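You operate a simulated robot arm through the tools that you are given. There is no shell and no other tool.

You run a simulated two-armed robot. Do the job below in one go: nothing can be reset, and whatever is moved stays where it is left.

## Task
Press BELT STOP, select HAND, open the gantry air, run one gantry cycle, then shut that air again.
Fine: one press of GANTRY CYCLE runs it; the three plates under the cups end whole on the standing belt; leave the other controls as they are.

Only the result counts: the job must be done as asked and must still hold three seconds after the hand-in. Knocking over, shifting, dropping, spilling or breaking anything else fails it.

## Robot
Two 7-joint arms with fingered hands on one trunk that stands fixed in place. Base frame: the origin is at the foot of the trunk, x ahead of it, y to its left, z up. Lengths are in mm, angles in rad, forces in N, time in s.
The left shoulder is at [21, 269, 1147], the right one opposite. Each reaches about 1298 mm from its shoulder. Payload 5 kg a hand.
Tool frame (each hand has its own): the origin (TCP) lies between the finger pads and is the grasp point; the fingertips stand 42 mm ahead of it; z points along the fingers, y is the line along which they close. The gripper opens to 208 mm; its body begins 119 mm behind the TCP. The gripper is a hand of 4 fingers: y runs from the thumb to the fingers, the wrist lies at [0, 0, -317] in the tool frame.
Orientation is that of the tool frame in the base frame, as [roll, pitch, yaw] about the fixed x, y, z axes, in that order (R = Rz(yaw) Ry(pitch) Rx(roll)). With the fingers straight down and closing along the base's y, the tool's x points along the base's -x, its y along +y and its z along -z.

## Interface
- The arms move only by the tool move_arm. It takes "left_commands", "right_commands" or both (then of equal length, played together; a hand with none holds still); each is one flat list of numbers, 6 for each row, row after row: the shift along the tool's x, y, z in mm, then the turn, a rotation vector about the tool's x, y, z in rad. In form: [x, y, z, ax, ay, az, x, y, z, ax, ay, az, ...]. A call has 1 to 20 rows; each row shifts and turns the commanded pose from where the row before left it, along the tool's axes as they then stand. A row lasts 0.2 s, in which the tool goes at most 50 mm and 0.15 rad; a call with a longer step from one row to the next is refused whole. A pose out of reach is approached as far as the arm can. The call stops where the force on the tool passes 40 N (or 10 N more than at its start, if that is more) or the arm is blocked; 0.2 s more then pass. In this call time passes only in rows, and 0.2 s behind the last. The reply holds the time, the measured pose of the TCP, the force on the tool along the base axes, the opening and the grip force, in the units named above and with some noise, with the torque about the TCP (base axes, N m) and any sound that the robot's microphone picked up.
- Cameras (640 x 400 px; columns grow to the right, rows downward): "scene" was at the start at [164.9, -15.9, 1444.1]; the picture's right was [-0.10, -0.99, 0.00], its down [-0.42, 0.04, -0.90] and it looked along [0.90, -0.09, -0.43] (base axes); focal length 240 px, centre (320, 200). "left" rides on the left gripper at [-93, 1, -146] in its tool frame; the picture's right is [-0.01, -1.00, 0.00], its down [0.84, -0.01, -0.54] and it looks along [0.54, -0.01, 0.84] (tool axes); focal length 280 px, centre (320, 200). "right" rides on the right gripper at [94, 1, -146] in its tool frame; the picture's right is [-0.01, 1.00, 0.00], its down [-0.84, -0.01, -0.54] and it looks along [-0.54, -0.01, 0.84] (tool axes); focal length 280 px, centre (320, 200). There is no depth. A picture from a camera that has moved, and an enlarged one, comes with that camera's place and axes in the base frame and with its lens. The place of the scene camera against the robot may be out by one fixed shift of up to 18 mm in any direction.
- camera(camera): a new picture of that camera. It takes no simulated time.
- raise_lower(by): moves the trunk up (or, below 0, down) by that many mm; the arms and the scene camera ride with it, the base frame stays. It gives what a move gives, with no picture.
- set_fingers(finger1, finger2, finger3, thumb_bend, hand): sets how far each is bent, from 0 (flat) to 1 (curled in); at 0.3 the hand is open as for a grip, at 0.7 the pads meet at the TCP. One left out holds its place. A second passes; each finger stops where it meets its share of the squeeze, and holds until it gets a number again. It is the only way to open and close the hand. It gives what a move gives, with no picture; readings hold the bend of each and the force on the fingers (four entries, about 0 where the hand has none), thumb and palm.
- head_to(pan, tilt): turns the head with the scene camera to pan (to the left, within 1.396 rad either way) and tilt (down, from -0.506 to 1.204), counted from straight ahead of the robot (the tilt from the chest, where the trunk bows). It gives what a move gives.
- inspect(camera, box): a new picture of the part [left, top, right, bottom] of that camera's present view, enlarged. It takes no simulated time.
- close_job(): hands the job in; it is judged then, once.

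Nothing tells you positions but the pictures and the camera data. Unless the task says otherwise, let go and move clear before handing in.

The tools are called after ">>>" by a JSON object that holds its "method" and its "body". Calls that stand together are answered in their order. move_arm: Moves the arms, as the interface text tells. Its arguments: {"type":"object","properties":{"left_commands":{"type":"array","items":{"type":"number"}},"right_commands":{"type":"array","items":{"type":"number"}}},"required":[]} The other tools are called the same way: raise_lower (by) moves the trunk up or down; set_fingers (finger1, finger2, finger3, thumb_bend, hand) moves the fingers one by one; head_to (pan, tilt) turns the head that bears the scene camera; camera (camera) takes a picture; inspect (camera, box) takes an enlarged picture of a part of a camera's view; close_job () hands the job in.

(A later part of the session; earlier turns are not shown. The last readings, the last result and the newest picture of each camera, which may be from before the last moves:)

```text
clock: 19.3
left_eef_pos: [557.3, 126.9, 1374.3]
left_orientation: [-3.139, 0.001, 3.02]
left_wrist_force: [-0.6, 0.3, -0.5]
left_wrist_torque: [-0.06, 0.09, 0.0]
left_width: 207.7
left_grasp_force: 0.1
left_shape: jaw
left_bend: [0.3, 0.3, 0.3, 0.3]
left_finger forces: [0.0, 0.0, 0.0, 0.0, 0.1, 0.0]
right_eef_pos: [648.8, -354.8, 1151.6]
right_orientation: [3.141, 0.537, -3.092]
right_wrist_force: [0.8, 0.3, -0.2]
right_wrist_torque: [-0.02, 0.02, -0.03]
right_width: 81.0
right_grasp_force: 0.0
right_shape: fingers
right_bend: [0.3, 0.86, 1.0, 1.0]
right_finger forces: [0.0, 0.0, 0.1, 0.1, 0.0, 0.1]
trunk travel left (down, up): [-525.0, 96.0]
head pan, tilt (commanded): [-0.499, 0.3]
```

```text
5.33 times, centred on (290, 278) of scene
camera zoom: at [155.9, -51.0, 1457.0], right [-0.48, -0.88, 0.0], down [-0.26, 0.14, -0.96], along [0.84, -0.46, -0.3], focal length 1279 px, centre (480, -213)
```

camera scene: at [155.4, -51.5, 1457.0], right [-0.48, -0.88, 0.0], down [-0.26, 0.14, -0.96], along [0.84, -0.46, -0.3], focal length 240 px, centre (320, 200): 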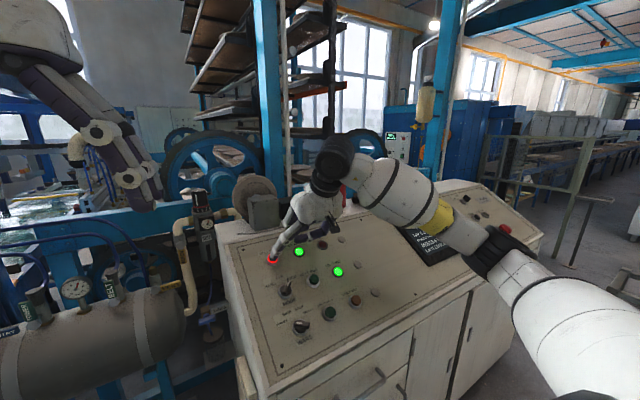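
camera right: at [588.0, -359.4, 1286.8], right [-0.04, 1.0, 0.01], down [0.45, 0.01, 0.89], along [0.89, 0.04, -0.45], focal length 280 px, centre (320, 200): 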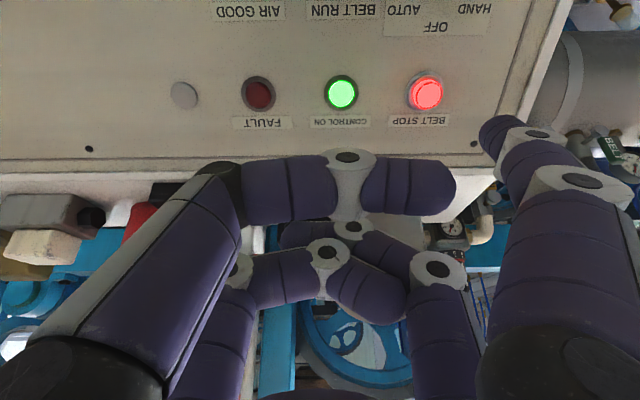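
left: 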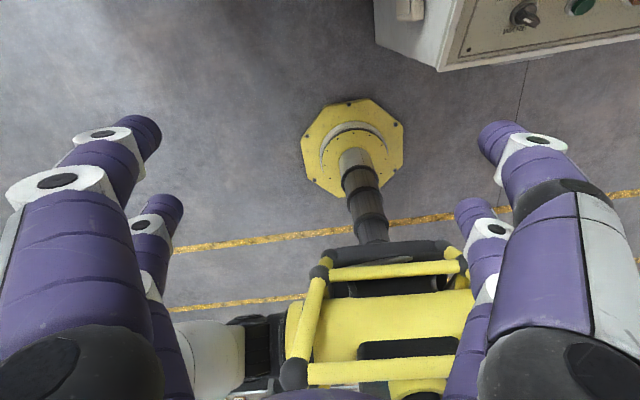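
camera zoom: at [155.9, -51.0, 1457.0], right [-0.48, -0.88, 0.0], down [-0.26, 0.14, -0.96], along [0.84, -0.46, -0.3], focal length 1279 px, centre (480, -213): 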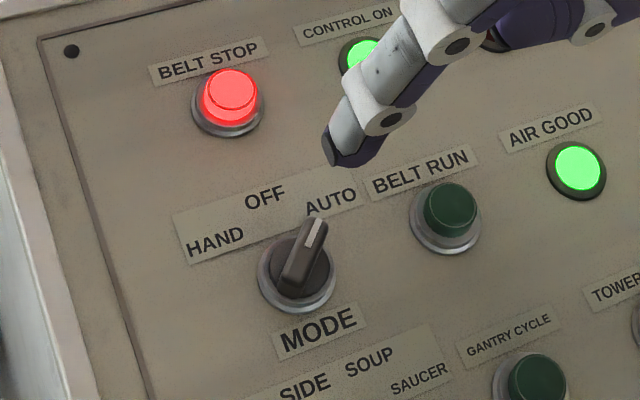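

The knob axis is near (713,-237,984), its bar standing ~24 mm proud. I will push the pointer end round from its right side with the fingertip: first hover 60 mm over the start point.

>>> {"method": "move_arm", "body": {"right_commands": [1, -18, 22, 0, 0, 0, 0, -17, 22, 0, 0, 0, 0, 0, 22, 0, 0, 0, 0, 0, 0, 0, 0, 0]}}

>>> {"method": "inspect", "body": {"camera": "right", "box": [360, 60, 560, 190]}}

>>> {"method": "inspect", "body": {"camera": "scene", "box": [240, 240, 340, 315]}}

```text
clock: 20.3
left_eef_pos: [556.2, 126.8, 1375.0]
left_orientation: [-3.14, 0.0, 3.018]
left_wrist_force: [0.3, -0.4, 0.7]
left_wrist_torque: [0.02, -0.1, -0.01]
left_width: 208.1
left_grasp_force: 0.1
left_shape: jaw
left_bend: [0.3, 0.3, 0.3, 0.3]
left_finger forces: [0.0, 0.0, 0.0, 0.0, 0.1, 0.0]
right_eef_pos: [683.0, -390.4, 1097.1]
right_orientation: [3.14, 0.536, -3.09]
right_wrist_force: [-0.7, 0.3, 0.3]
right_wrist_torque: [-0.02, -0.01, 0.01]
right_width: 81.2
right_grasp_force: 0.0
right_shape: fingers
right_bend: [0.3, 0.86, 1.0, 1.0]
right_finger forces: [0.0, 0.1, 0.0, 0.0, 0.0, 0.0]
trunk travel left (down, up): [-525.0, 96.0]
head pan, tilt (commanded): [-0.499, 0.3]
```

```text
3.08 times, centred on (460, 125) of right
camera zoom: at [528.8, -396.3, 1176.0], right [-0.04, 1.0, 0.01], down [0.45, 0.01, 0.89], along [0.89, 0.04, -0.45], focal length 863 px, centre (-111, 431)
```

zoom: 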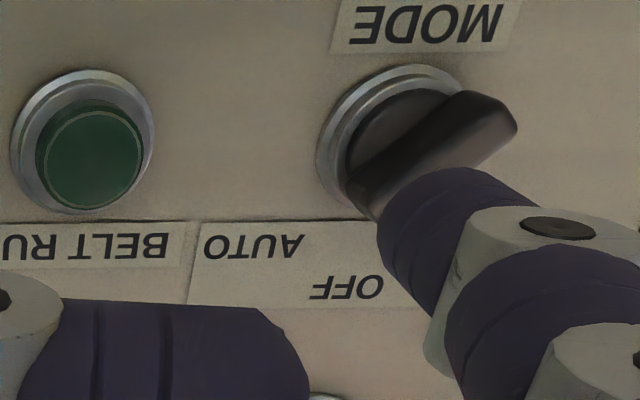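

```text
5.33 times, centred on (290, 278) of scene
camera zoom: at [154.8, -51.4, 1457.2], right [-0.48, -0.88, 0.0], down [-0.26, 0.14, -0.96], along [0.84, -0.46, -0.3], focal length 1279 px, centre (480, -213)
```

zoom: 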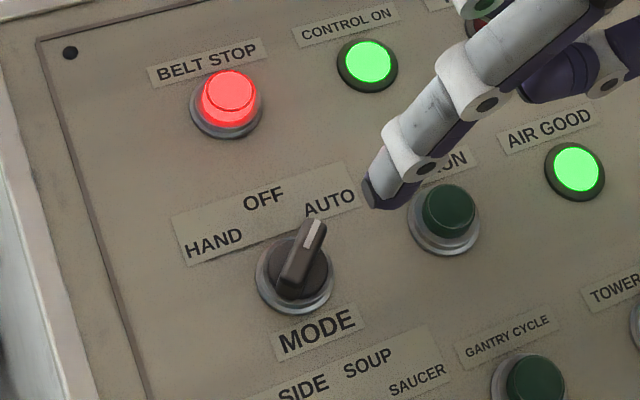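

>>> {"method": "move_arm", "body": {"right_commands": [0, 0, 20, 0, 0, 0, 0, 0, 20, 0, 0, 0, 0, 0, 5, 0, 0, 0]}}

>>> {"method": "inspect", "body": {"camera": "right", "box": [360, 40, 560, 170]}}

>>> {"method": "inspect", "body": {"camera": "scene", "box": [250, 250, 330, 310]}}

```text
clock: 21.1
left_eef_pos: [557.5, 126.7, 1376.7]
left_orientation: [-3.139, 0.0, 3.017]
left_wrist_force: [0.2, -0.6, 0.2]
left_wrist_torque: [0.0, 0.01, 0.0]
left_width: 208.1
left_grasp_force: 0.1
left_shape: jaw
left_bend: [0.3, 0.3, 0.3, 0.3]
left_finger forces: [0.1, 0.0, 0.0, 0.1, 0.0, 0.0]
right_eef_pos: [706.4, -388.7, 1057.3]
right_orientation: [3.141, 0.538, -3.091]
right_wrist_force: [-0.6, 0.3, -0.4]
right_wrist_torque: [-0.01, -0.03, 0.0]
right_width: 81.1
right_grasp_force: 0.0
right_shape: fingers
right_bend: [0.3, 0.86, 1.0, 1.0]
right_finger forces: [0.1, 0.1, 0.0, 0.0, 0.0, 0.0]
trunk travel left (down, up): [-525.0, 96.0]
head pan, tilt (commanded): [-0.499, 0.3]
```

```text
3.08 times, centred on (460, 105) of right
camera zoom: at [553.1, -395.3, 1136.0], right [-0.04, 1.0, 0.01], down [0.45, 0.01, 0.89], along [0.89, 0.04, -0.45], focal length 863 px, centre (-111, 492)
```

zoom: 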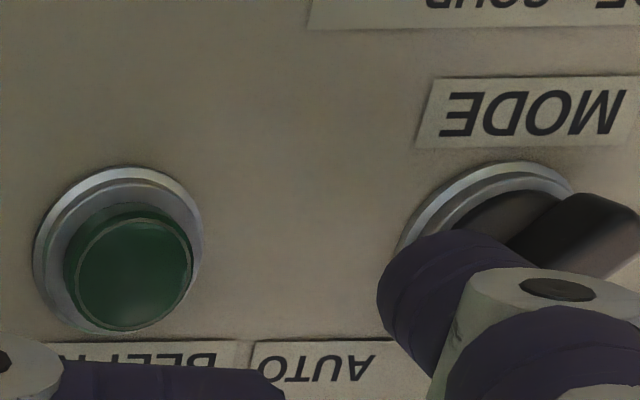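

```text
6.67 times, centred on (290, 280) of scene
camera zoom: at [155.3, -51.5, 1457.1], right [-0.48, -0.88, 0.0], down [-0.26, 0.14, -0.96], along [0.84, -0.46, -0.3], focal length 1598 px, centre (520, -333)
```

zoom: 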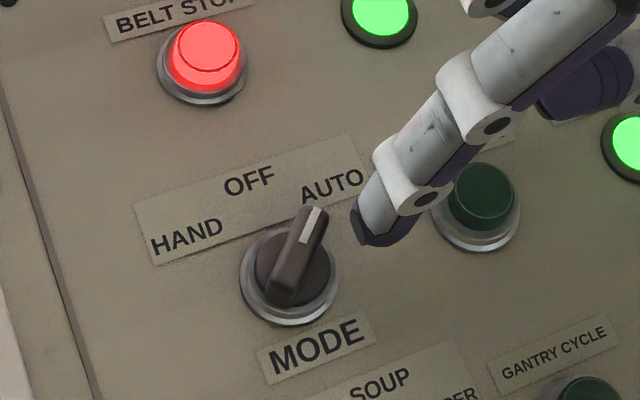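

>>> {"method": "move_arm", "body": {"right_commands": [0, 0, 8, 0, 0, 0, 0, 0, 7, 0, 0, 0, 0, 0, 0, 0, 0, 0]}}

>>> {"method": "inspect", "body": {"camera": "scene", "box": [250, 250, 330, 310]}}

>>> {"method": "inspect", "body": {"camera": "right", "box": [360, 40, 560, 170]}}

```text
clock: 21.9
left_eef_pos: [556.5, 125.8, 1376.0]
left_orientation: [-3.14, 0.001, 3.017]
left_wrist_force: [-0.5, 0.1, -0.1]
left_wrist_torque: [-0.02, -0.06, 0.02]
left_width: 208.2
left_grasp_force: 0.1
left_shape: jaw
left_bend: [0.3, 0.3, 0.3, 0.3]
left_finger forces: [0.0, 0.0, 0.0, 0.0, 0.0, 0.0]
right_eef_pos: [715.2, -386.9, 1045.1]
right_orientation: [3.139, 0.538, -3.092]
right_wrist_force: [-0.2, -0.6, -0.2]
right_wrist_torque: [0.01, 0.04, -0.03]
right_width: 81.0
right_grasp_force: 0.0
right_shape: fingers
right_bend: [0.3, 0.86, 1.0, 1.0]
right_finger forces: [0.1, 0.0, 0.0, 0.1, 0.0, 0.0]
trunk travel left (down, up): [-525.0, 96.0]
head pan, tilt (commanded): [-0.499, 0.3]
```

```text
6.67 times, centred on (290, 280) of scene
camera zoom: at [155.3, -51.5, 1457.1], right [-0.48, -0.88, 0.0], down [-0.26, 0.14, -0.96], along [0.84, -0.46, -0.3], focal length 1598 px, centre (520, -333)
```

zoom: 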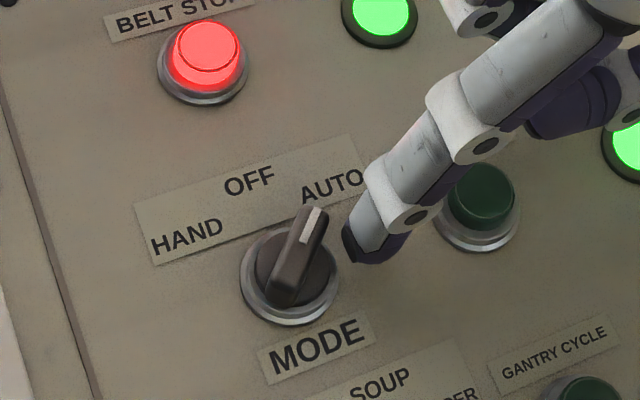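

```text
3.08 times, centred on (460, 105) of right
camera zoom: at [560.5, -393.9, 1122.7], right [-0.04, 1.0, 0.01], down [0.45, 0.01, 0.89], along [0.89, 0.04, -0.45], focal length 863 px, centre (-111, 492)
```

zoom: 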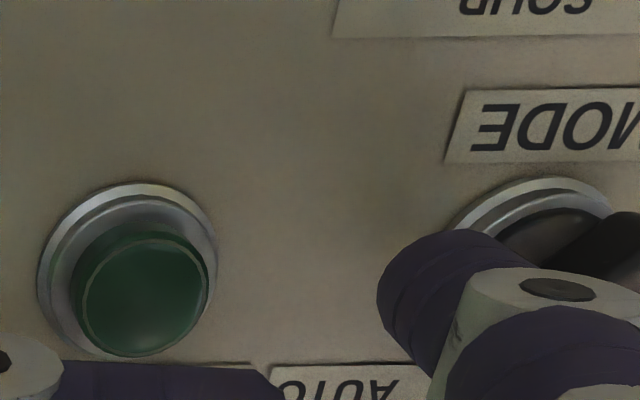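

The tip is beside the bar at the right height. I sweep it along the arc to turn the pointer from AUTO through OFF to HAND, first half first.

>>> {"method": "move_arm", "body": {"right_commands": [-2, 5, 0, 0, 0, 0, -2.5, 5.3, 0, 0, 0, 0, -6.2, 0.2, 0, 0, 0, 0, -6, 1.7, 0, 0, 0, 0, -5.3, 3.3, 0, 0, 0, 0]}}

>>> {"method": "inspect", "body": {"camera": "scene", "box": [250, 250, 330, 310]}}

```text
clock: 23.1
left_eef_pos: [557.9, 125.9, 1375.8]
left_orientation: [-3.14, 0.001, 3.018]
left_wrist_force: [-0.2, -0.5, 0.1]
left_wrist_torque: [-0.03, -0.01, 0.0]
left_width: 208.0
left_grasp_force: 0.0
left_shape: jaw
left_bend: [0.3, 0.3, 0.3, 0.3]
left_finger forces: [0.1, 0.0, 0.1, 0.0, 0.1, 0.0]
right_eef_pos: [731.5, -372.8, 1055.3]
right_orientation: [-3.141, 0.54, -3.09]
right_wrist_force: [0.4, 0.0, -1.1]
right_wrist_torque: [0.02, 0.02, -0.01]
right_width: 80.8
right_grasp_force: 0.0
right_shape: fingers
right_bend: [0.3, 0.86, 1.0, 1.0]
right_finger forces: [0.0, 0.0, 0.0, 0.0, 0.1, 0.0]
trunk travel left (down, up): [-525.0, 96.0]
head pan, tilt (commanded): [-0.499, 0.3]
```

```text
6.67 times, centred on (290, 280) of scene
camera zoom: at [155.3, -51.3, 1457.1], right [-0.48, -0.88, 0.0], down [-0.26, 0.14, -0.96], along [0.84, -0.46, -0.3], focal length 1598 px, centre (520, -333)
```

zoom: 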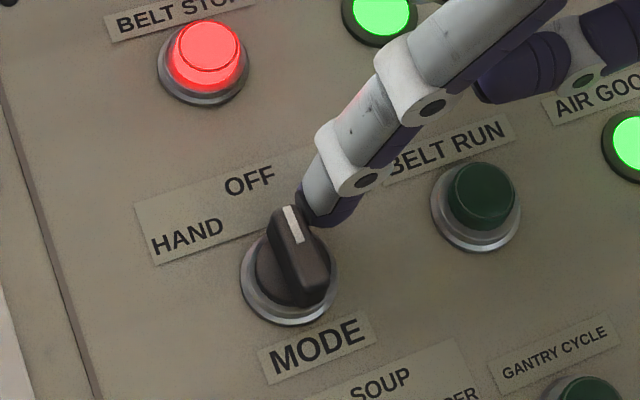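

The knob is at about OFF. I continue the arc to HAND.

>>> {"method": "move_arm", "body": {"right_commands": [-3.5, 5, 0, 0, 0, 0, -2.5, 6, 0, 0, 0, 0, -1, 6, 0, 0, 0, 0, 1, 4, 0, 0, 0, 0]}}

>>> {"method": "inspect", "body": {"camera": "scene", "box": [250, 250, 330, 310]}}

```text
clock: 24.1
left_eef_pos: [557.1, 126.5, 1374.1]
left_orientation: [-3.14, 0.0, 3.018]
left_wrist_force: [0.2, 0.4, 0.5]
left_wrist_torque: [-0.02, 0.03, -0.02]
left_width: 207.8
left_grasp_force: 0.0
left_shape: jaw
left_bend: [0.3, 0.3, 0.3, 0.3]
left_finger forces: [0.0, 0.0, 0.1, 0.0, 0.0, 0.0]
right_eef_pos: [737.4, -351.6, 1059.1]
right_orientation: [3.14, 0.539, -3.095]
right_wrist_force: [5.2, -4.9, 7.0]
right_wrist_torque: [0.55, -0.14, -0.54]
right_width: 78.6
right_grasp_force: 4.3
right_shape: fingers
right_bend: [0.32, 0.86, 1.0, 1.0]
right_finger forces: [9.1, 0.0, 0.1, 0.0, 0.0, 0.0]
trunk travel left (down, up): [-525.0, 96.0]
head pan, tilt (commanded): [-0.499, 0.3]
```

```text
6.67 times, centred on (290, 280) of scene
camera zoom: at [155.5, -51.7, 1457.1], right [-0.48, -0.88, 0.0], down [-0.26, 0.14, -0.96], along [0.84, -0.46, -0.3], focal length 1598 px, centre (520, -333)
```

zoom: 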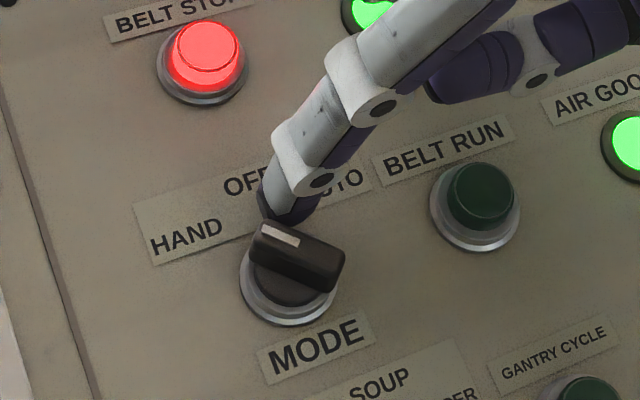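

The pointer has turned to HAND and the force shows it at its stop. I release slightly away from the bar and lift clear, then check the display.

>>> {"method": "move_arm", "body": {"right_commands": [-4, -5, 0, 0, 0, 0, 0, 0, -15, 0, 0, 0, 0, 0, -40, 0, 0, 0, 0, 0, -40, 0, 0, 0, 0, 0, -40, 0, 0, 0]}}

>>> {"method": "camera", "body": {"camera": "scene"}}

>>> {"method": "inspect", "body": {"camera": "scene", "box": [240, 230, 340, 305]}}

>>> {"method": "inspect", "body": {"camera": "scene", "box": [380, 200, 480, 275]}}

```text
clock: 25.3
left_eef_pos: [557.5, 125.6, 1375.9]
left_orientation: [-3.138, 0.001, 3.019]
left_wrist_force: [-0.9, 1.4, 0.0]
left_wrist_torque: [-0.06, -0.11, 0.02]
left_width: 208.1
left_grasp_force: 0.0
left_shape: jaw
left_bend: [0.3, 0.3, 0.3, 0.3]
left_finger forces: [0.0, 0.1, 0.0, 0.1, 0.1, 0.0]
right_eef_pos: [668.4, -359.8, 1178.0]
right_orientation: [-3.14, 0.536, -3.091]
right_wrist_force: [0.4, 0.7, 0.4]
right_wrist_torque: [-0.08, -0.08, -0.06]
right_width: 80.9
right_grasp_force: 0.1
right_shape: fingers
right_bend: [0.3, 0.86, 1.0, 1.0]
right_finger forces: [0.0, 0.1, 0.0, 0.1, 0.1, 0.0]
trunk travel left (down, up): [-525.0, 96.0]
head pan, tilt (commanded): [-0.499, 0.3]
```

```text
taken
camera scene: at [154.6, -51.1, 1457.3], right [-0.48, -0.88, 0.0], down [-0.26, 0.14, -0.96], along [0.84, -0.46, -0.29], focal length 240 px, centre (320, 200)
```

scene: 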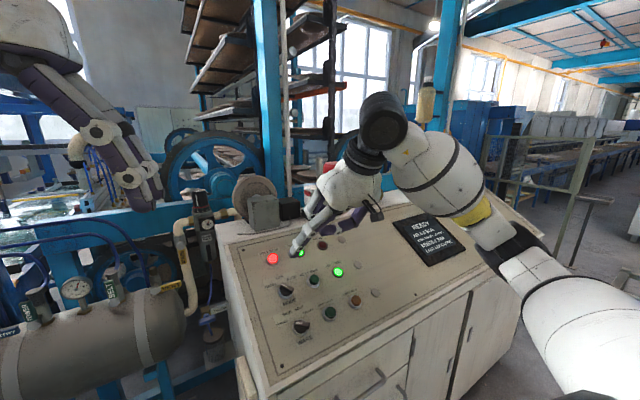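

```text
5.33 times, centred on (290, 268) of scene
camera zoom: at [154.6, -51.1, 1457.3], right [-0.48, -0.88, 0.0], down [-0.26, 0.14, -0.96], along [0.84, -0.46, -0.29], focal length 1279 px, centre (480, -160)
```

zoom: 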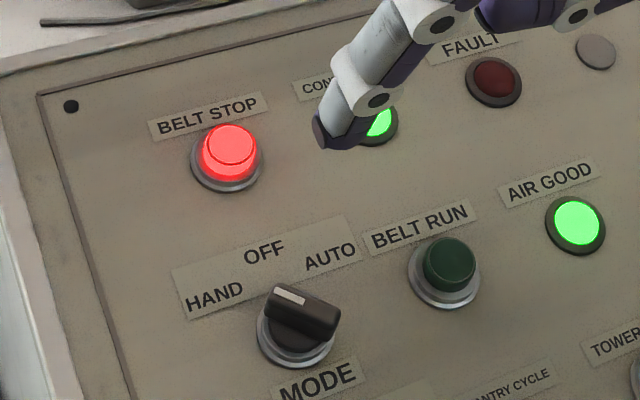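

```text
5.33 times, centred on (430, 238) of scene
camera zoom: at [154.6, -51.1, 1457.3], right [-0.48, -0.88, 0.0], down [-0.26, 0.14, -0.96], along [0.84, -0.46, -0.29], focal length 1279 px, centre (-267, 0)
```

zoom: 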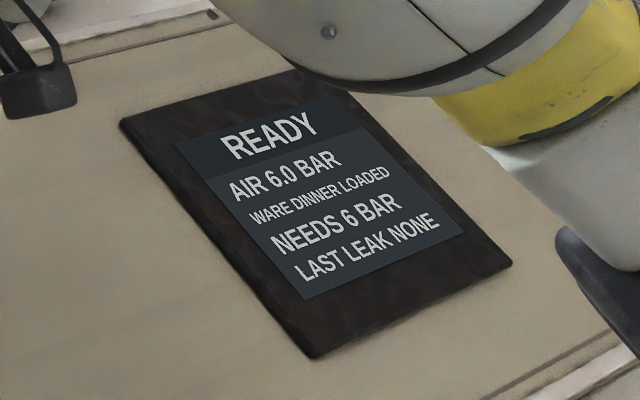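

READY is shown and MODE stands at HAND. Now the valves: I turn the head to view the manifold from two head positions to place the GANTRY valve.

>>> {"method": "head_to", "body": {"pan": 0.9, "tilt": 0.45}}

>>> {"method": "camera", "body": {"camera": "scene"}}

>>> {"method": "inspect", "body": {"camera": "scene", "box": [400, 180, 640, 330]}}

>>> {"method": "head_to", "body": {"pan": 0.0, "tilt": 0.45}}

>>> {"method": "camera", "body": {"camera": "scene"}}

>>> {"method": "inspect", "body": {"camera": "scene", "box": [60, 160, 300, 310]}}

```text
clock: 26.9
left_eef_pos: [556.7, 126.3, 1376.0]
left_orientation: [-3.141, -0.001, 3.018]
left_wrist_force: [-0.5, -0.5, 0.8]
left_wrist_torque: [0.02, -0.04, 0.0]
left_width: 207.9
left_grasp_force: 0.1
left_shape: jaw
left_bend: [0.3, 0.3, 0.3, 0.3]
left_finger forces: [0.0, 0.1, 0.0, 0.0, 0.1, 0.0]
right_eef_pos: [670.4, -359.7, 1176.1]
right_orientation: [3.141, 0.536, -3.091]
right_wrist_force: [-0.1, -0.3, 0.6]
right_wrist_torque: [-0.01, -0.02, 0.03]
right_width: 80.8
right_grasp_force: 0.0
right_shape: fingers
right_bend: [0.3, 0.86, 1.0, 1.0]
right_finger forces: [0.0, 0.0, 0.0, 0.0, 0.0, 0.1]
trunk travel left (down, up): [-525.0, 96.0]
head pan, tilt (commanded): [0.901, 0.45]
```

```text
taken
camera scene: at [130.4, 65.2, 1443.1], right [0.78, -0.62, 0.0], down [-0.27, -0.34, -0.9], along [0.56, 0.71, -0.44], focal length 240 px, centre (320, 200)
```

scene: 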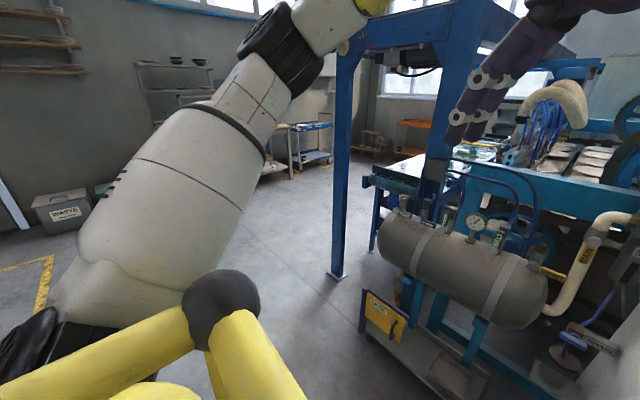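

```text
2.67 times, centred on (520, 255) of scene
camera zoom: at [130.4, 65.2, 1443.1], right [0.78, -0.62, 0.0], down [-0.27, -0.34, -0.9], along [0.56, 0.71, -0.44], focal length 639 px, centre (-213, 53)
```

zoom: 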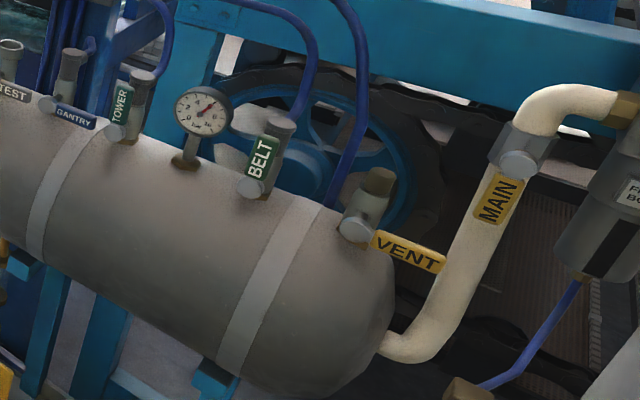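

```text
clock: 28.1
left_eef_pos: [556.9, 125.8, 1375.6]
left_orientation: [-3.139, 0.001, 3.019]
left_wrist_force: [0.1, 0.9, -0.2]
left_wrist_torque: [0.03, 0.01, -0.01]
left_width: 207.6
left_grasp_force: 0.2
left_shape: jaw
left_bend: [0.3, 0.3, 0.3, 0.3]
left_finger forces: [0.0, 0.1, 0.1, 0.0, 0.1, 0.0]
right_eef_pos: [669.9, -360.0, 1177.1]
right_orientation: [3.141, 0.537, -3.091]
right_wrist_force: [-0.2, 0.3, 0.8]
right_wrist_torque: [0.01, 0.02, -0.03]
right_width: 80.7
right_grasp_force: 0.1
right_shape: fingers
right_bend: [0.3, 0.86, 1.0, 1.0]
right_finger forces: [0.0, 0.0, 0.0, 0.1, 0.1, 0.1]
trunk travel left (down, up): [-525.0, 96.0]
head pan, tilt (commanded): [0.0, 0.45]
```

```text
taken
camera scene: at [165.3, -6.7, 1443.1], right [0.0, -1.0, 0.0], down [-0.44, 0.0, -0.9], along [0.9, 0.0, -0.44], focal length 240 px, centre (320, 200)
```

scene: 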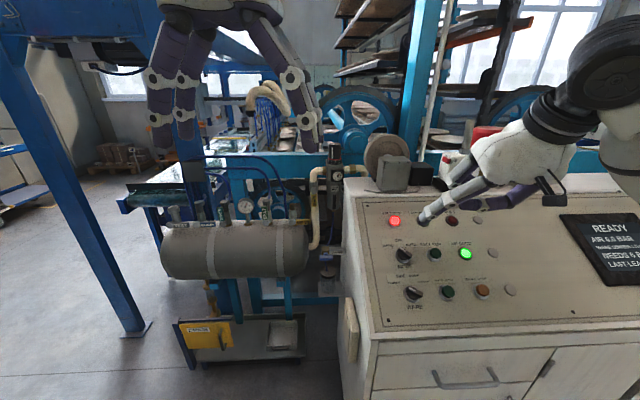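

```text
2.67 times, centred on (180, 235) of scene
camera zoom: at [165.3, -6.7, 1443.1], right [0.0, -1.0, 0.0], down [-0.44, 0.0, -0.9], along [0.9, 0.0, -0.44], focal length 639 px, centre (693, 107)
```

zoom: 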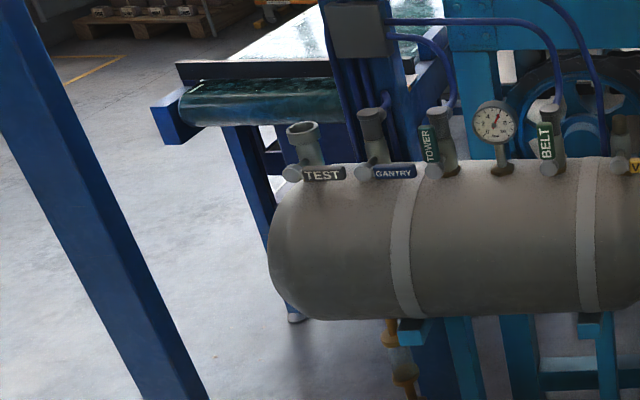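

The GANTRY valve boss is roughly at (996,504,914), its lever pointing right (shut), ~84 mm long, with TOWER 107 mm to its right. I bring the left hand forward-left and turn it to point forward, so its camera can look at the valve closely.

>>> {"method": "move_arm", "body": {"left_commands": [-17.9, 35.8, 16.7, 0, 0, 0, -17.9, 35.8, 16.7, 0, 0, 0, -17.9, 35.8, 16.7, 0, 0, 0, -17.9, 35.8, 16.7, 0, 0, 0, -17.9, 35.8, 16.7, 0, 0, 0, -17.9, 35.8, 16.7, 0, 0, 0, -17.9, 35.8, 16.7, 0, 0, 0, -17.9, 35.8, 16.7, 0, 0, 0, -17.9, 35.8, 16.7, 0, 0, 0]}}

>>> {"method": "move_arm", "body": {"left_commands": [0, 0, 0, 0, 0, -0.087, 0, 0, 0, 0, 0, -0.087, 0, 0, 0, 0, -0.137, 0, 0, 0, 0, 0, -0.137, 0, 0, 0, 0, 0, -0.137, 0, 0, 0, 0, 0, -0.137, 0, 0, 0, 0, 0, -0.137, 0]}}

>>> {"method": "camera", "body": {"camera": "left"}}

>>> {"method": "camera", "body": {"camera": "scene"}}

```text
clock: 30.1
left_eef_pos: [757.0, 426.2, 1225.4]
left_orientation: [-3.14, -0.003, 3.018]
left_wrist_force: [0.8, 0.8, -0.8]
left_wrist_torque: [-0.09, 0.1, 0.02]
left_width: 207.7
left_grasp_force: 0.3
left_shape: jaw
left_bend: [0.3, 0.3, 0.3, 0.3]
left_finger forces: [0.0, 0.0, 0.0, 0.0, 0.0, 0.1]
right_eef_pos: [670.4, -358.1, 1176.5]
right_orientation: [-3.14, 0.535, -3.093]
right_wrist_force: [0.0, 0.4, 0.0]
right_wrist_torque: [-0.09, 0.05, -0.09]
right_width: 80.7
right_grasp_force: 0.0
right_shape: fingers
right_bend: [0.3, 0.86, 1.0, 1.0]
right_finger forces: [0.0, 0.0, 0.1, 0.1, 0.1, 0.0]
trunk travel left (down, up): [-525.0, 96.0]
head pan, tilt (commanded): [0.0, 0.45]
```

```text
clock: 31.7
left_eef_pos: [757.2, 426.8, 1225.2]
left_orientation: [-3.139, 0.687, -3.089]
left_wrist_force: [-0.2, 0.5, -0.2]
left_wrist_torque: [-0.08, 0.0, -0.05]
left_width: 208.1
left_grasp_force: 0.1
left_shape: jaw
left_bend: [0.3, 0.3, 0.3, 0.3]
left_finger forces: [0.0, 0.0, 0.1, 0.0, 0.1, 0.0]
right_eef_pos: [669.9, -359.6, 1178.0]
right_orientation: [-3.141, 0.538, -3.092]
right_wrist_force: [-0.3, 0.2, 0.2]
right_wrist_torque: [-0.09, 0.04, -0.06]
right_width: 80.4
right_grasp_force: 0.1
right_shape: fingers
right_bend: [0.3, 0.86, 1.0, 1.0]
right_finger forces: [0.0, 0.0, 0.0, 0.0, 0.1, 0.1]
trunk travel left (down, up): [-525.0, 96.0]
head pan, tilt (commanded): [0.0, 0.45]
```

```text
taken
camera left: at [736.5, 427.8, 1398.2], right [0.06, -1.0, 0.01], down [-0.99, -0.06, -0.12], along [0.12, 0.0, -0.99], focal length 280 px, centre (320, 200)
```

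left: 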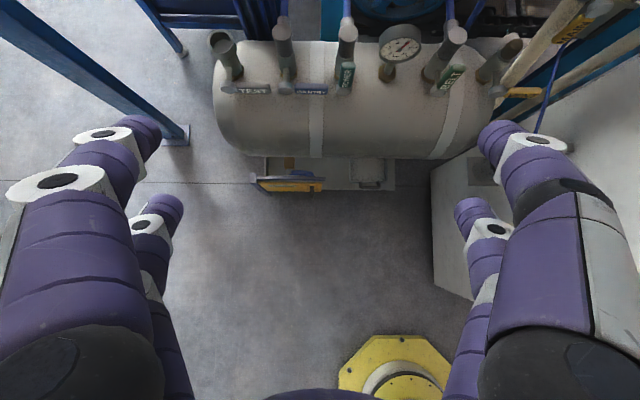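

```text
taken
camera scene: at [165.3, -6.1, 1443.2], right [0.0, -1.0, 0.0], down [-0.44, 0.0, -0.9], along [0.9, 0.0, -0.44], focal length 240 px, centre (320, 200)
```

scene: 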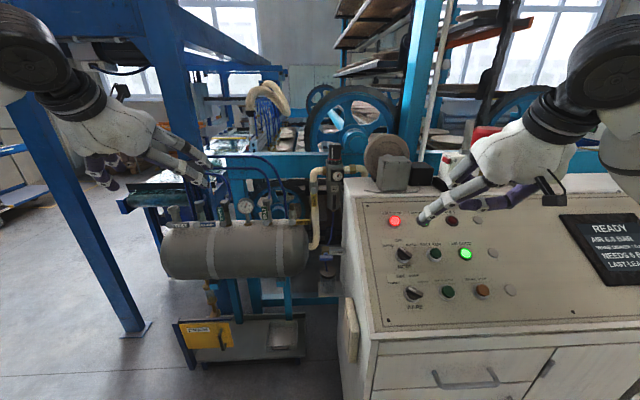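

>>> {"method": "inspect", "body": {"camera": "left", "box": [200, 10, 400, 140]}}

>>> {"method": "inspect", "body": {"camera": "scene", "box": [150, 170, 310, 270]}}

```text
3.08 times, centred on (300, 75) of left
camera zoom: at [736.5, 427.8, 1398.2], right [0.06, -1.0, 0.01], down [-0.99, -0.06, -0.12], along [0.12, 0.0, -0.99], focal length 863 px, centre (382, 585)
```

zoom: 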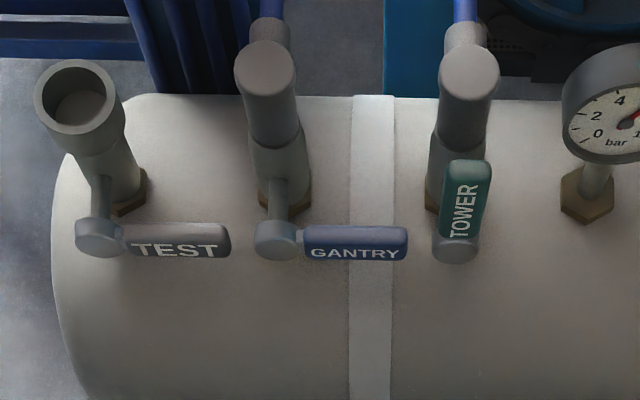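

```text
4.00 times, centred on (230, 220) of scene
camera zoom: at [165.3, -6.1, 1443.2], right [0.0, -1.0, 0.0], down [-0.44, 0.0, -0.9], along [0.9, 0.0, -0.44], focal length 959 px, centre (680, 120)
```

zoom: 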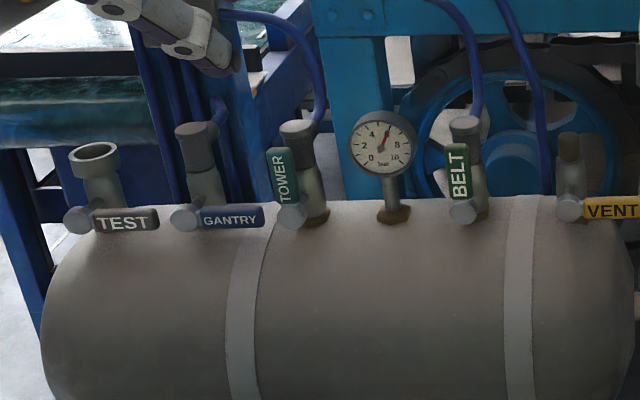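

From the two views I place the GANTRY pivot near (993,500,917), lever tip ~77 mm to its right, tank axis at (x 1054, z 742) radius ~132, so there is ~48 mm room under the lever. I make a pressing finger on the left hand and level it to ~0.25 rad below horizontal.

>>> {"method": "set_fingers", "body": {"hand": "left", "finger1": 0.3, "finger2": 0.3, "finger3": 1.0, "thumb_bend": 1.0}}

>>> {"method": "set_fingers", "body": {"hand": "left", "finger2": 1.0}}

>>> {"method": "move_arm", "body": {"left_commands": [0, 0, 0, 0, -0.127, 0, 0, 0, 0, 0, -0.127, 0, 0, 0, 0, 0, -0.127, 0, 0, 0, 0, 0, -0.127, 0, 0, 0, 0, 0, -0.127, 0]}}

>>> {"method": "camera", "body": {"camera": "left"}}

>>> {"method": "camera", "body": {"camera": "scene"}}

```text
clock: 32.7
left_eef_pos: [756.3, 425.8, 1226.2]
left_orientation: [-3.141, 0.687, -3.091]
left_wrist_force: [0.2, -1.4, 0.2]
left_wrist_torque: [0.02, -0.03, 0.04]
left_width: 80.9
left_grasp_force: 0.1
left_shape: fingers
left_bend: [0.3, 0.3, 1.0, 1.0]
left_finger forces: [0.1, 0.0, 0.0, 0.0, 0.0, 0.1]
right_eef_pos: [670.6, -360.7, 1178.2]
right_orientation: [-3.141, 0.538, -3.09]
right_wrist_force: [-0.3, 0.2, -0.9]
right_wrist_torque: [0.03, 0.0, -0.02]
right_width: 80.6
right_grasp_force: 0.0
right_shape: fingers
right_bend: [0.3, 0.86, 1.0, 1.0]
right_finger forces: [0.1, 0.1, 0.0, 0.1, 0.0, 0.0]
trunk travel left (down, up): [-525.0, 96.0]
head pan, tilt (commanded): [0.0, 0.45]
```

```text
clock: 33.7
left_eef_pos: [756.7, 427.3, 1224.5]
left_orientation: [-3.14, 0.684, -3.091]
left_wrist_force: [-0.7, -0.2, -0.1]
left_wrist_torque: [-0.01, -0.01, 0.01]
left_width: 81.0
left_grasp_force: 0.0
left_shape: fingers
left_bend: [0.3, 0.86, 1.0, 1.0]
left_finger forces: [0.0, 0.0, 0.0, 0.0, 0.0, 0.1]
right_eef_pos: [670.1, -360.7, 1177.3]
right_orientation: [-3.141, 0.538, -3.091]
right_wrist_force: [-0.5, 0.1, -0.8]
right_wrist_torque: [0.0, 0.01, -0.03]
right_width: 80.7
right_grasp_force: 0.0
right_shape: fingers
right_bend: [0.3, 0.86, 1.0, 1.0]
right_finger forces: [0.0, 0.0, 0.0, 0.1, 0.0, 0.1]
trunk travel left (down, up): [-525.0, 96.0]
head pan, tilt (commanded): [0.0, 0.45]
```

```text
clock: 34.9
left_eef_pos: [756.3, 427.3, 1225.2]
left_orientation: [-3.136, 1.322, -3.086]
left_wrist_force: [-0.9, 0.5, 0.1]
left_wrist_torque: [0.0, 0.02, -0.07]
left_width: 81.0
left_grasp_force: 0.1
left_shape: fingers
left_bend: [0.3, 0.86, 1.0, 1.0]
left_finger forces: [0.1, 0.0, 0.0, 0.0, 0.0, 0.1]
right_eef_pos: [669.9, -359.6, 1177.3]
right_orientation: [3.141, 0.537, -3.091]
right_wrist_force: [1.0, 0.0, 0.7]
right_wrist_torque: [-0.06, 0.08, -0.05]
right_width: 80.8
right_grasp_force: 0.2
right_shape: fingers
right_bend: [0.3, 0.86, 1.0, 1.0]
right_finger forces: [0.0, 0.0, 0.1, 0.0, 0.0, 0.1]
trunk travel left (down, up): [-525.0, 96.0]
head pan, tilt (commanded): [0.0, 0.45]
```

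```text
taken
camera left: at [638.2, 422.3, 1352.7], right [0.05, -1.0, 0.02], down [-0.73, -0.05, -0.68], along [0.68, 0.03, -0.73], focal length 280 px, centre (320, 200)
```

left: 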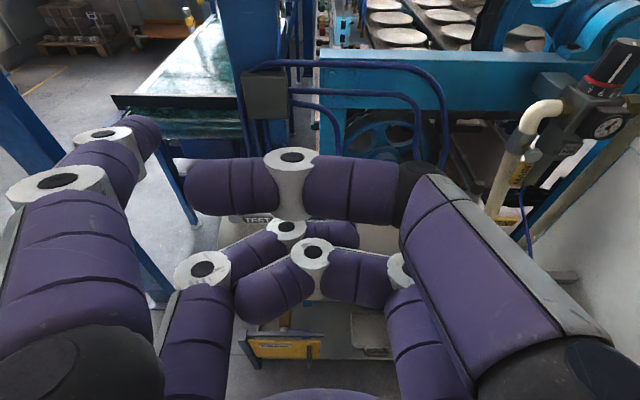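

```text
taken
camera scene: at [165.6, -6.4, 1443.1], right [0.0, -1.0, 0.0], down [-0.44, 0.0, -0.9], along [0.9, 0.0, -0.44], focal length 240 px, centre (320, 200)
```

scene: 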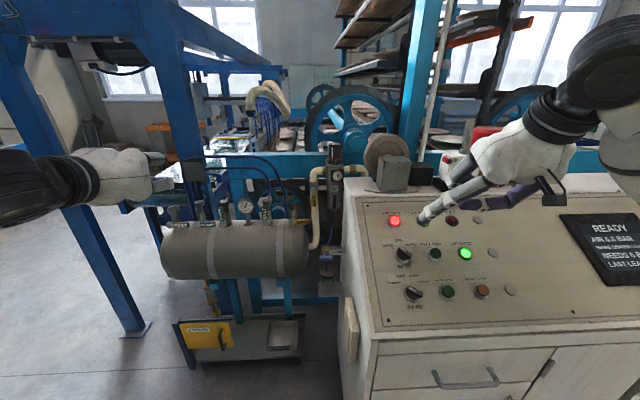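

Now I lower the left hand to just in front of the valve level, staying well clear of the tank.

>>> {"method": "move_arm", "body": {"left_commands": [38.9, -12.8, 12.2, 0, 0, 0, 38.9, -12.8, 12.2, 0, 0, 0, 38.9, -12.8, 12.2, 0, 0, 0, 38.9, -12.8, 12.2, 0, 0, 0, 38.9, -12.8, 12.2, 0, 0, 0, 38.9, -12.8, 12.2, 0, 0, 0, 38.9, -12.8, 12.2, 0, 0, 0, 38.9, -12.8, 12.2, 0, 0, 0, 0, 0, 0, 0, 0, 0]}}

>>> {"method": "camera", "body": {"camera": "left"}}

>>> {"method": "camera", "body": {"camera": "scene"}}

```text
clock: 36.9
left_eef_pos: [769.9, 387.1, 1075.2]
left_orientation: [3.127, 1.319, -3.115]
left_wrist_force: [0.8, 1.0, 0.7]
left_wrist_torque: [-0.01, 0.04, -0.06]
left_width: 80.9
left_grasp_force: 0.0
left_shape: fingers
left_bend: [0.3, 0.86, 1.0, 1.0]
left_finger forces: [0.0, 0.0, 0.1, 0.1, 0.1, 0.1]
left hand out of reach, approached as far as the arm can: row 4, 5, 6, 7, 8
right_eef_pos: [669.9, -361.1, 1177.4]
right_orientation: [3.14, 0.538, -3.093]
right_wrist_force: [0.4, 0.4, 0.9]
right_wrist_torque: [-0.05, 0.03, -0.04]
right_width: 80.8
right_grasp_force: 0.1
right_shape: fingers
right_bend: [0.3, 0.86, 1.0, 1.0]
right_finger forces: [0.0, 0.0, 0.1, 0.0, 0.1, 0.0]
trunk travel left (down, up): [-525.0, 96.0]
head pan, tilt (commanded): [0.0, 0.45]
```

```text
taken
camera left: at [651.7, 382.7, 1203.1], right [0.04, -1.0, 0.01], down [-0.73, -0.04, -0.68], along [0.68, 0.02, -0.73], focal length 280 px, centre (320, 200)
```

left: 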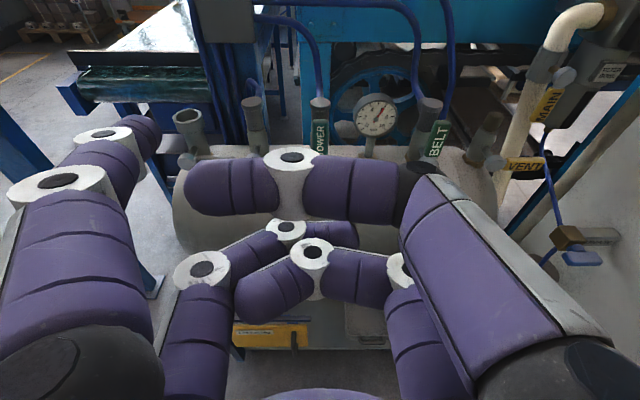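

```text
taken
camera scene: at [165.4, -6.3, 1443.2], right [0.0, -1.0, 0.0], down [-0.43, 0.0, -0.9], along [0.9, 0.0, -0.43], focal length 240 px, centre (320, 200)
```

scene: 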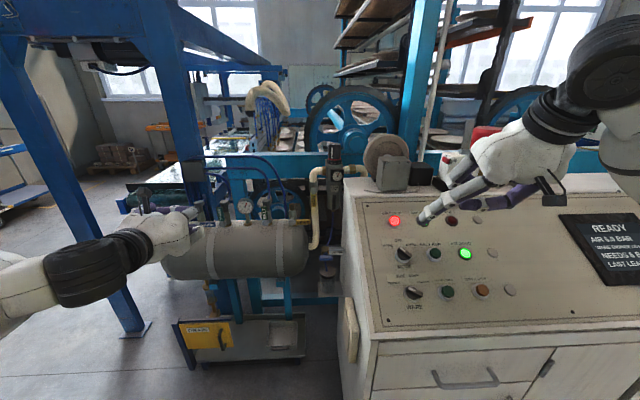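

The arm folded against its limit close to the body; farther forward it should reach. I step forward along the fingers and check what comes out.

>>> {"method": "move_arm", "body": {"left_commands": [0, 0, 25, 0, 0, 0, 0, 0, 25, 0, 0, 0, 0, 0, 0, 0, 0, 0]}}

```text
clock: 37.7
left_eef_pos: [819.2, 390.8, 1062.9]
left_orientation: [-3.133, 1.306, -3.082]
left_wrist_force: [1.4, 1.8, -1.9]
left_wrist_torque: [-0.07, -0.2, -0.2]
left_width: 81.0
left_grasp_force: 0.1
left_shape: fingers
left_bend: [0.3, 0.86, 1.0, 1.0]
left_finger forces: [0.1, 0.0, 0.1, 0.1, 0.1, 0.0]
right_eef_pos: [670.6, -357.4, 1177.3]
right_orientation: [-3.141, 0.535, -3.089]
right_wrist_force: [0.9, 1.4, -0.2]
right_wrist_torque: [-0.24, 0.17, -0.13]
right_width: 80.8
right_grasp_force: 0.0
right_shape: fingers
right_bend: [0.3, 0.86, 1.0, 1.0]
right_finger forces: [0.0, 0.0, 0.0, 0.0, 0.1, 0.0]
trunk travel left (down, up): [-525.0, 96.0]
head pan, tilt (commanded): [0.0, 0.45]
```

>>> {"method": "move_arm", "body": {"left_commands": [15.4, -7, 23, 0, 0, 0, 30.7, -13.9, 23, 0, 0, 0, 30.7, -13.9, 23, 0, 0, 0, 30.7, -13.9, 12, 0, 0, 0, 0, 0, 0, 0, 0, 0]}}

>>> {"method": "camera", "body": {"camera": "left"}}

>>> {"method": "camera", "body": {"camera": "scene"}}

```text
clock: 38.9
left_eef_pos: [816.8, 388.0, 1065.2]
left_orientation: [-3.138, 1.312, -3.087]
left_wrist_force: [-0.6, -0.4, 0.1]
left_wrist_torque: [0.03, 0.01, 0.0]
left_width: 80.7
left_grasp_force: 0.1
left_shape: fingers
left_bend: [0.3, 0.86, 1.0, 1.0]
left_finger forces: [0.1, 0.0, 0.1, 0.0, 0.0, 0.1]
left hand out of reach, approached as far as the arm can: row 1, 2, 3, 4
right_eef_pos: [670.9, -360.6, 1176.6]
right_orientation: [3.141, 0.538, -3.092]
right_wrist_force: [-0.4, 0.2, -0.6]
right_wrist_torque: [0.01, -0.03, -0.01]
right_width: 80.7
right_grasp_force: 0.0
right_shape: fingers
right_bend: [0.3, 0.86, 1.0, 1.0]
right_finger forces: [0.0, 0.1, 0.1, 0.1, 0.1, 0.0]
trunk travel left (down, up): [-525.0, 96.0]
head pan, tilt (commanded): [0.0, 0.45]
```

```text
taken
camera left: at [699.9, 383.8, 1194.5], right [0.05, -1.0, 0.01], down [-0.74, -0.05, -0.68], along [0.67, 0.03, -0.74], focal length 280 px, centre (320, 200)
```

left: 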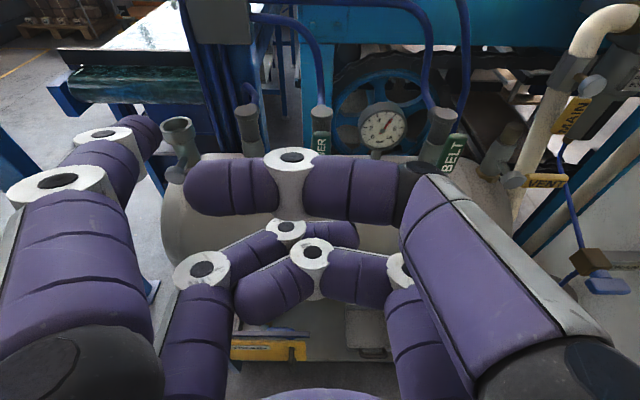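

```text
taken
camera scene: at [165.1, -6.7, 1443.1], right [0.0, -1.0, 0.0], down [-0.44, 0.0, -0.9], along [0.9, 0.0, -0.44], focal length 240 px, centre (320, 200)
```

scene: 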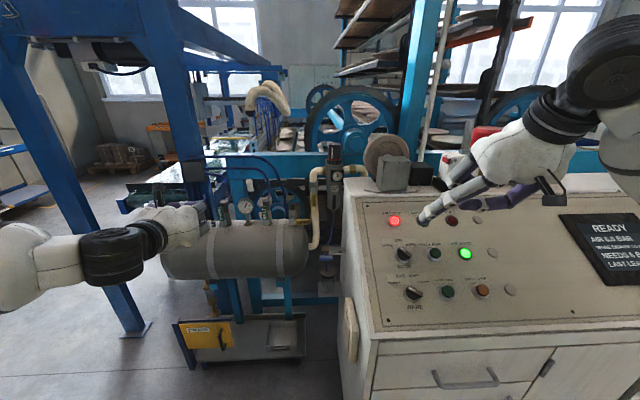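

The left arm can't get this low with the trunk so high, so I'll lower the trunk ~250 mm. First I raise both hands so nothing sinks into the panel or tank.

>>> {"method": "move_arm", "body": {"left_commands": [-38.6, 0, -10.3, 0, 0, 0, -38.6, 0, -10.3, 0, 0, 0, -38.6, 0, -10.3, 0, 0, 0, -38.6, 0, -10.3, 0, 0, 0, 0, 0, 0, 0, 0, 0, 0, 0, 0, 0, 0, 0, 0, 0, 0, 0, 0, 0, 0, 0, 0, 0, 0, 0], "right_commands": [-19, 0, -31.9, 0, 0, 0, -19, 0, -31.9, 0, 0, 0, -19, 0, -31.9, 0, 0, 0, -19, 0, -31.9, 0, 0, 0, -19, 0, -31.9, 0, 0, 0, -19, 0, -31.9, 0, 0, 0, -19, 0, -31.9, 0, 0, 0, 0, 0, 0, 0, 0, 0]}}

>>> {"method": "camera", "body": {"camera": "scene"}}

```text
clock: 40.7
left_eef_pos: [818.8, 388.3, 1227.6]
left_orientation: [-3.139, 1.32, -3.089]
left_wrist_force: [-0.2, -0.1, -0.3]
left_wrist_torque: [0.02, 0.01, 0.07]
left_width: 81.1
left_grasp_force: 0.0
left_shape: fingers
left_bend: [0.3, 0.86, 1.0, 1.0]
left_finger forces: [0.0, 0.1, 0.1, 0.0, 0.0, 0.0]
right_eef_pos: [672.7, -362.4, 1436.9]
right_orientation: [3.139, 0.534, -3.092]
right_wrist_force: [0.5, -0.4, 0.1]
right_wrist_torque: [0.06, 0.04, 0.08]
right_width: 80.7
right_grasp_force: 0.0
right_shape: fingers
right_bend: [0.3, 0.86, 1.0, 1.0]
right_finger forces: [0.1, 0.1, 0.0, 0.0, 0.0, 0.1]
trunk travel left (down, up): [-525.0, 96.0]
head pan, tilt (commanded): [0.0, 0.45]
```

```text
taken
camera scene: at [165.7, -7.3, 1442.9], right [0.0, -1.0, 0.0], down [-0.44, 0.0, -0.9], along [0.9, 0.0, -0.44], focal length 240 px, centre (320, 200)
```

scene: 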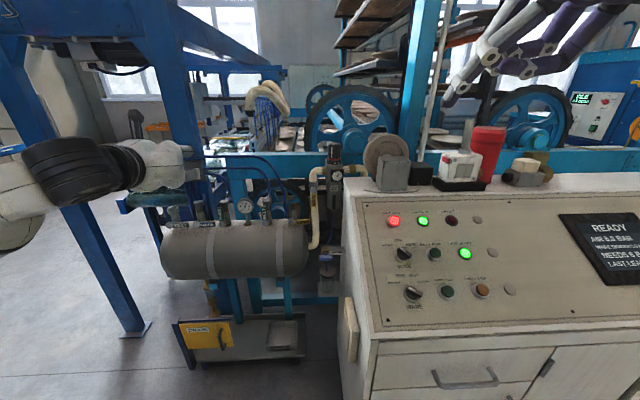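

Both hands are clear. I lower the trunk in two steps.

>>> {"method": "raise_lower", "body": {"by": -125}}

>>> {"method": "camera", "body": {"camera": "scene"}}

>>> {"method": "raise_lower", "body": {"by": -125}}

>>> {"method": "camera", "body": {"camera": "scene"}}

>>> {"method": "camera", "body": {"camera": "left"}}

```text
clock: 42.2
left_eef_pos: [816.5, 390.3, 1100.7]
left_orientation: [-3.138, 1.321, -3.088]
left_wrist_force: [-0.1, -0.4, -0.1]
left_wrist_torque: [0.02, 0.02, -0.01]
left_width: 81.0
left_grasp_force: 0.1
left_shape: fingers
left_bend: [0.3, 0.86, 1.0, 1.0]
left_finger forces: [0.0, 0.1, 0.1, 0.0, 0.1, 0.0]
right_eef_pos: [671.1, -359.7, 1312.1]
right_orientation: [3.141, 0.539, -3.091]
right_wrist_force: [-0.6, -0.9, 0.8]
right_wrist_torque: [0.0, -0.06, 0.0]
right_width: 80.8
right_grasp_force: 0.1
right_shape: fingers
right_bend: [0.3, 0.86, 1.0, 1.0]
right_finger forces: [0.1, 0.0, 0.0, 0.0, 0.0, 0.1]
trunk travel left (down, up): [-400.0, 221.0]
head pan, tilt (commanded): [0.0, 0.45]
```

```text
taken
camera scene: at [175.3, -6.9, 1316.7], right [0.0, -1.0, 0.0], down [-0.43, 0.0, -0.9], along [0.9, 0.0, -0.43], focal length 240 px, centre (320, 200)
```

scene: 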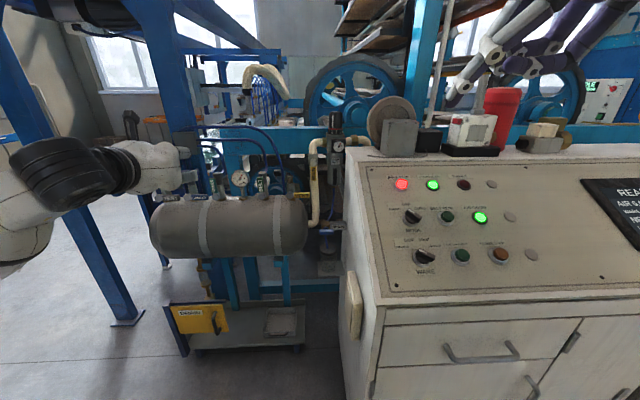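

```text
clock: 43.7
left_eef_pos: [815.0, 389.9, 977.7]
left_orientation: [-3.136, 1.323, -3.088]
left_wrist_force: [-0.4, -0.3, -0.4]
left_wrist_torque: [0.0, 0.06, 0.0]
left_width: 80.9
left_grasp_force: 0.0
left_shape: fingers
left_bend: [0.3, 0.86, 1.0, 1.0]
left_finger forces: [0.0, 0.0, 0.1, 0.0, 0.0, 0.0]
right_eef_pos: [669.5, -358.9, 1188.4]
right_orientation: [3.141, 0.54, -3.091]
right_wrist_force: [-0.6, -0.1, 0.4]
right_wrist_torque: [0.0, -0.07, -0.01]
right_width: 80.8
right_grasp_force: 0.1
right_shape: fingers
right_bend: [0.3, 0.86, 1.0, 1.0]
right_finger forces: [0.1, 0.0, 0.0, 0.0, 0.1, 0.1]
trunk travel left (down, up): [-275.0, 346.0]
head pan, tilt (commanded): [0.0, 0.45]
```

```text
taken
camera scene: at [207.6, -6.8, 1185.9], right [0.0, -1.0, 0.0], down [-0.43, 0.0, -0.9], along [0.9, 0.0, -0.43], focal length 240 px, centre (320, 200)
```

scene: 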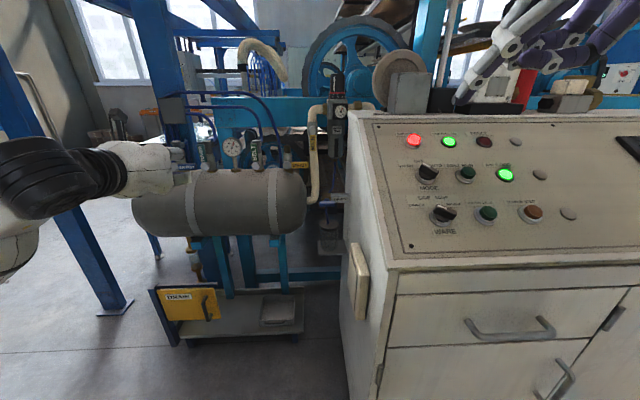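

```text
taken
camera left: at [697.8, 384.7, 1104.2], right [0.05, -1.0, 0.02], down [-0.73, -0.05, -0.68], along [0.68, 0.03, -0.73], focal length 280 px, centre (320, 200)
```

left: 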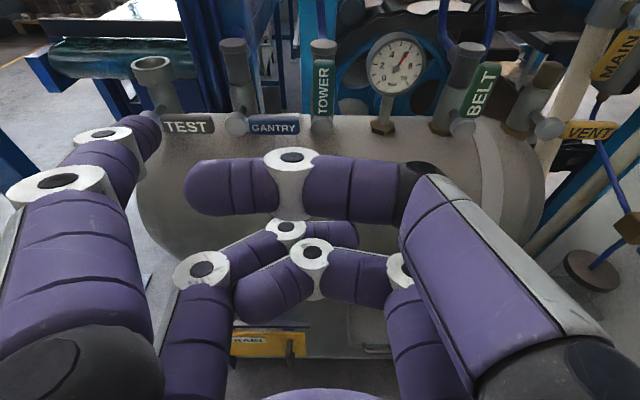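

The pivot location (993,500,917) agrees with this third view. Let me look closely at the lever before approaching.

>>> {"method": "inspect", "body": {"camera": "left", "box": [130, 40, 350, 180]}}

>>> {"method": "inspect", "body": {"camera": "scene", "box": [100, 130, 320, 270]}}

```text
2.86 times, centred on (240, 110) of left
camera zoom: at [697.8, 384.7, 1104.2], right [0.05, -1.0, 0.02], down [-0.73, -0.05, -0.68], along [0.68, 0.03, -0.73], focal length 801 px, centre (549, 457)
```

zoom: 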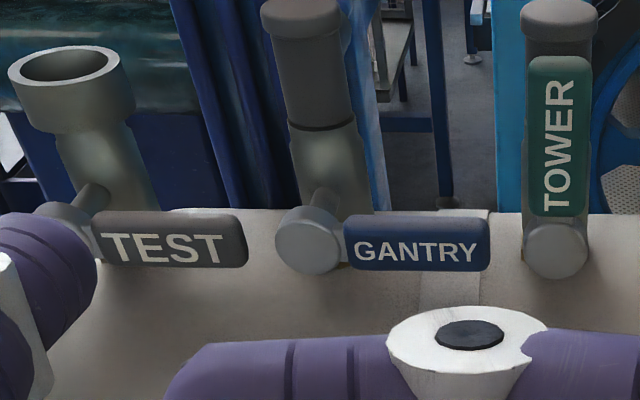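

```text
2.86 times, centred on (210, 200) of scene
camera zoom: at [207.6, -6.8, 1185.9], right [0.0, -1.0, 0.0], down [-0.43, 0.0, -0.9], along [0.9, 0.0, -0.43], focal length 685 px, centre (634, 200)
```

zoom: 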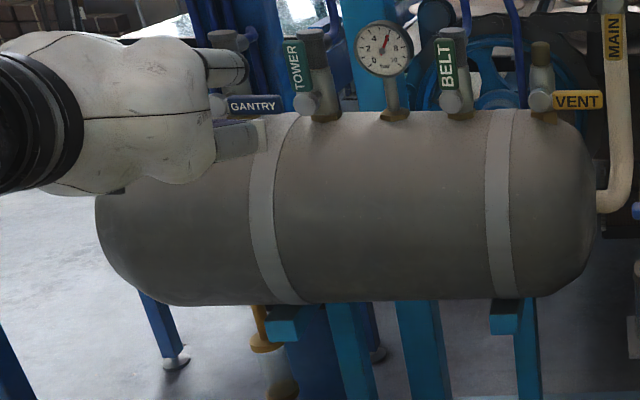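

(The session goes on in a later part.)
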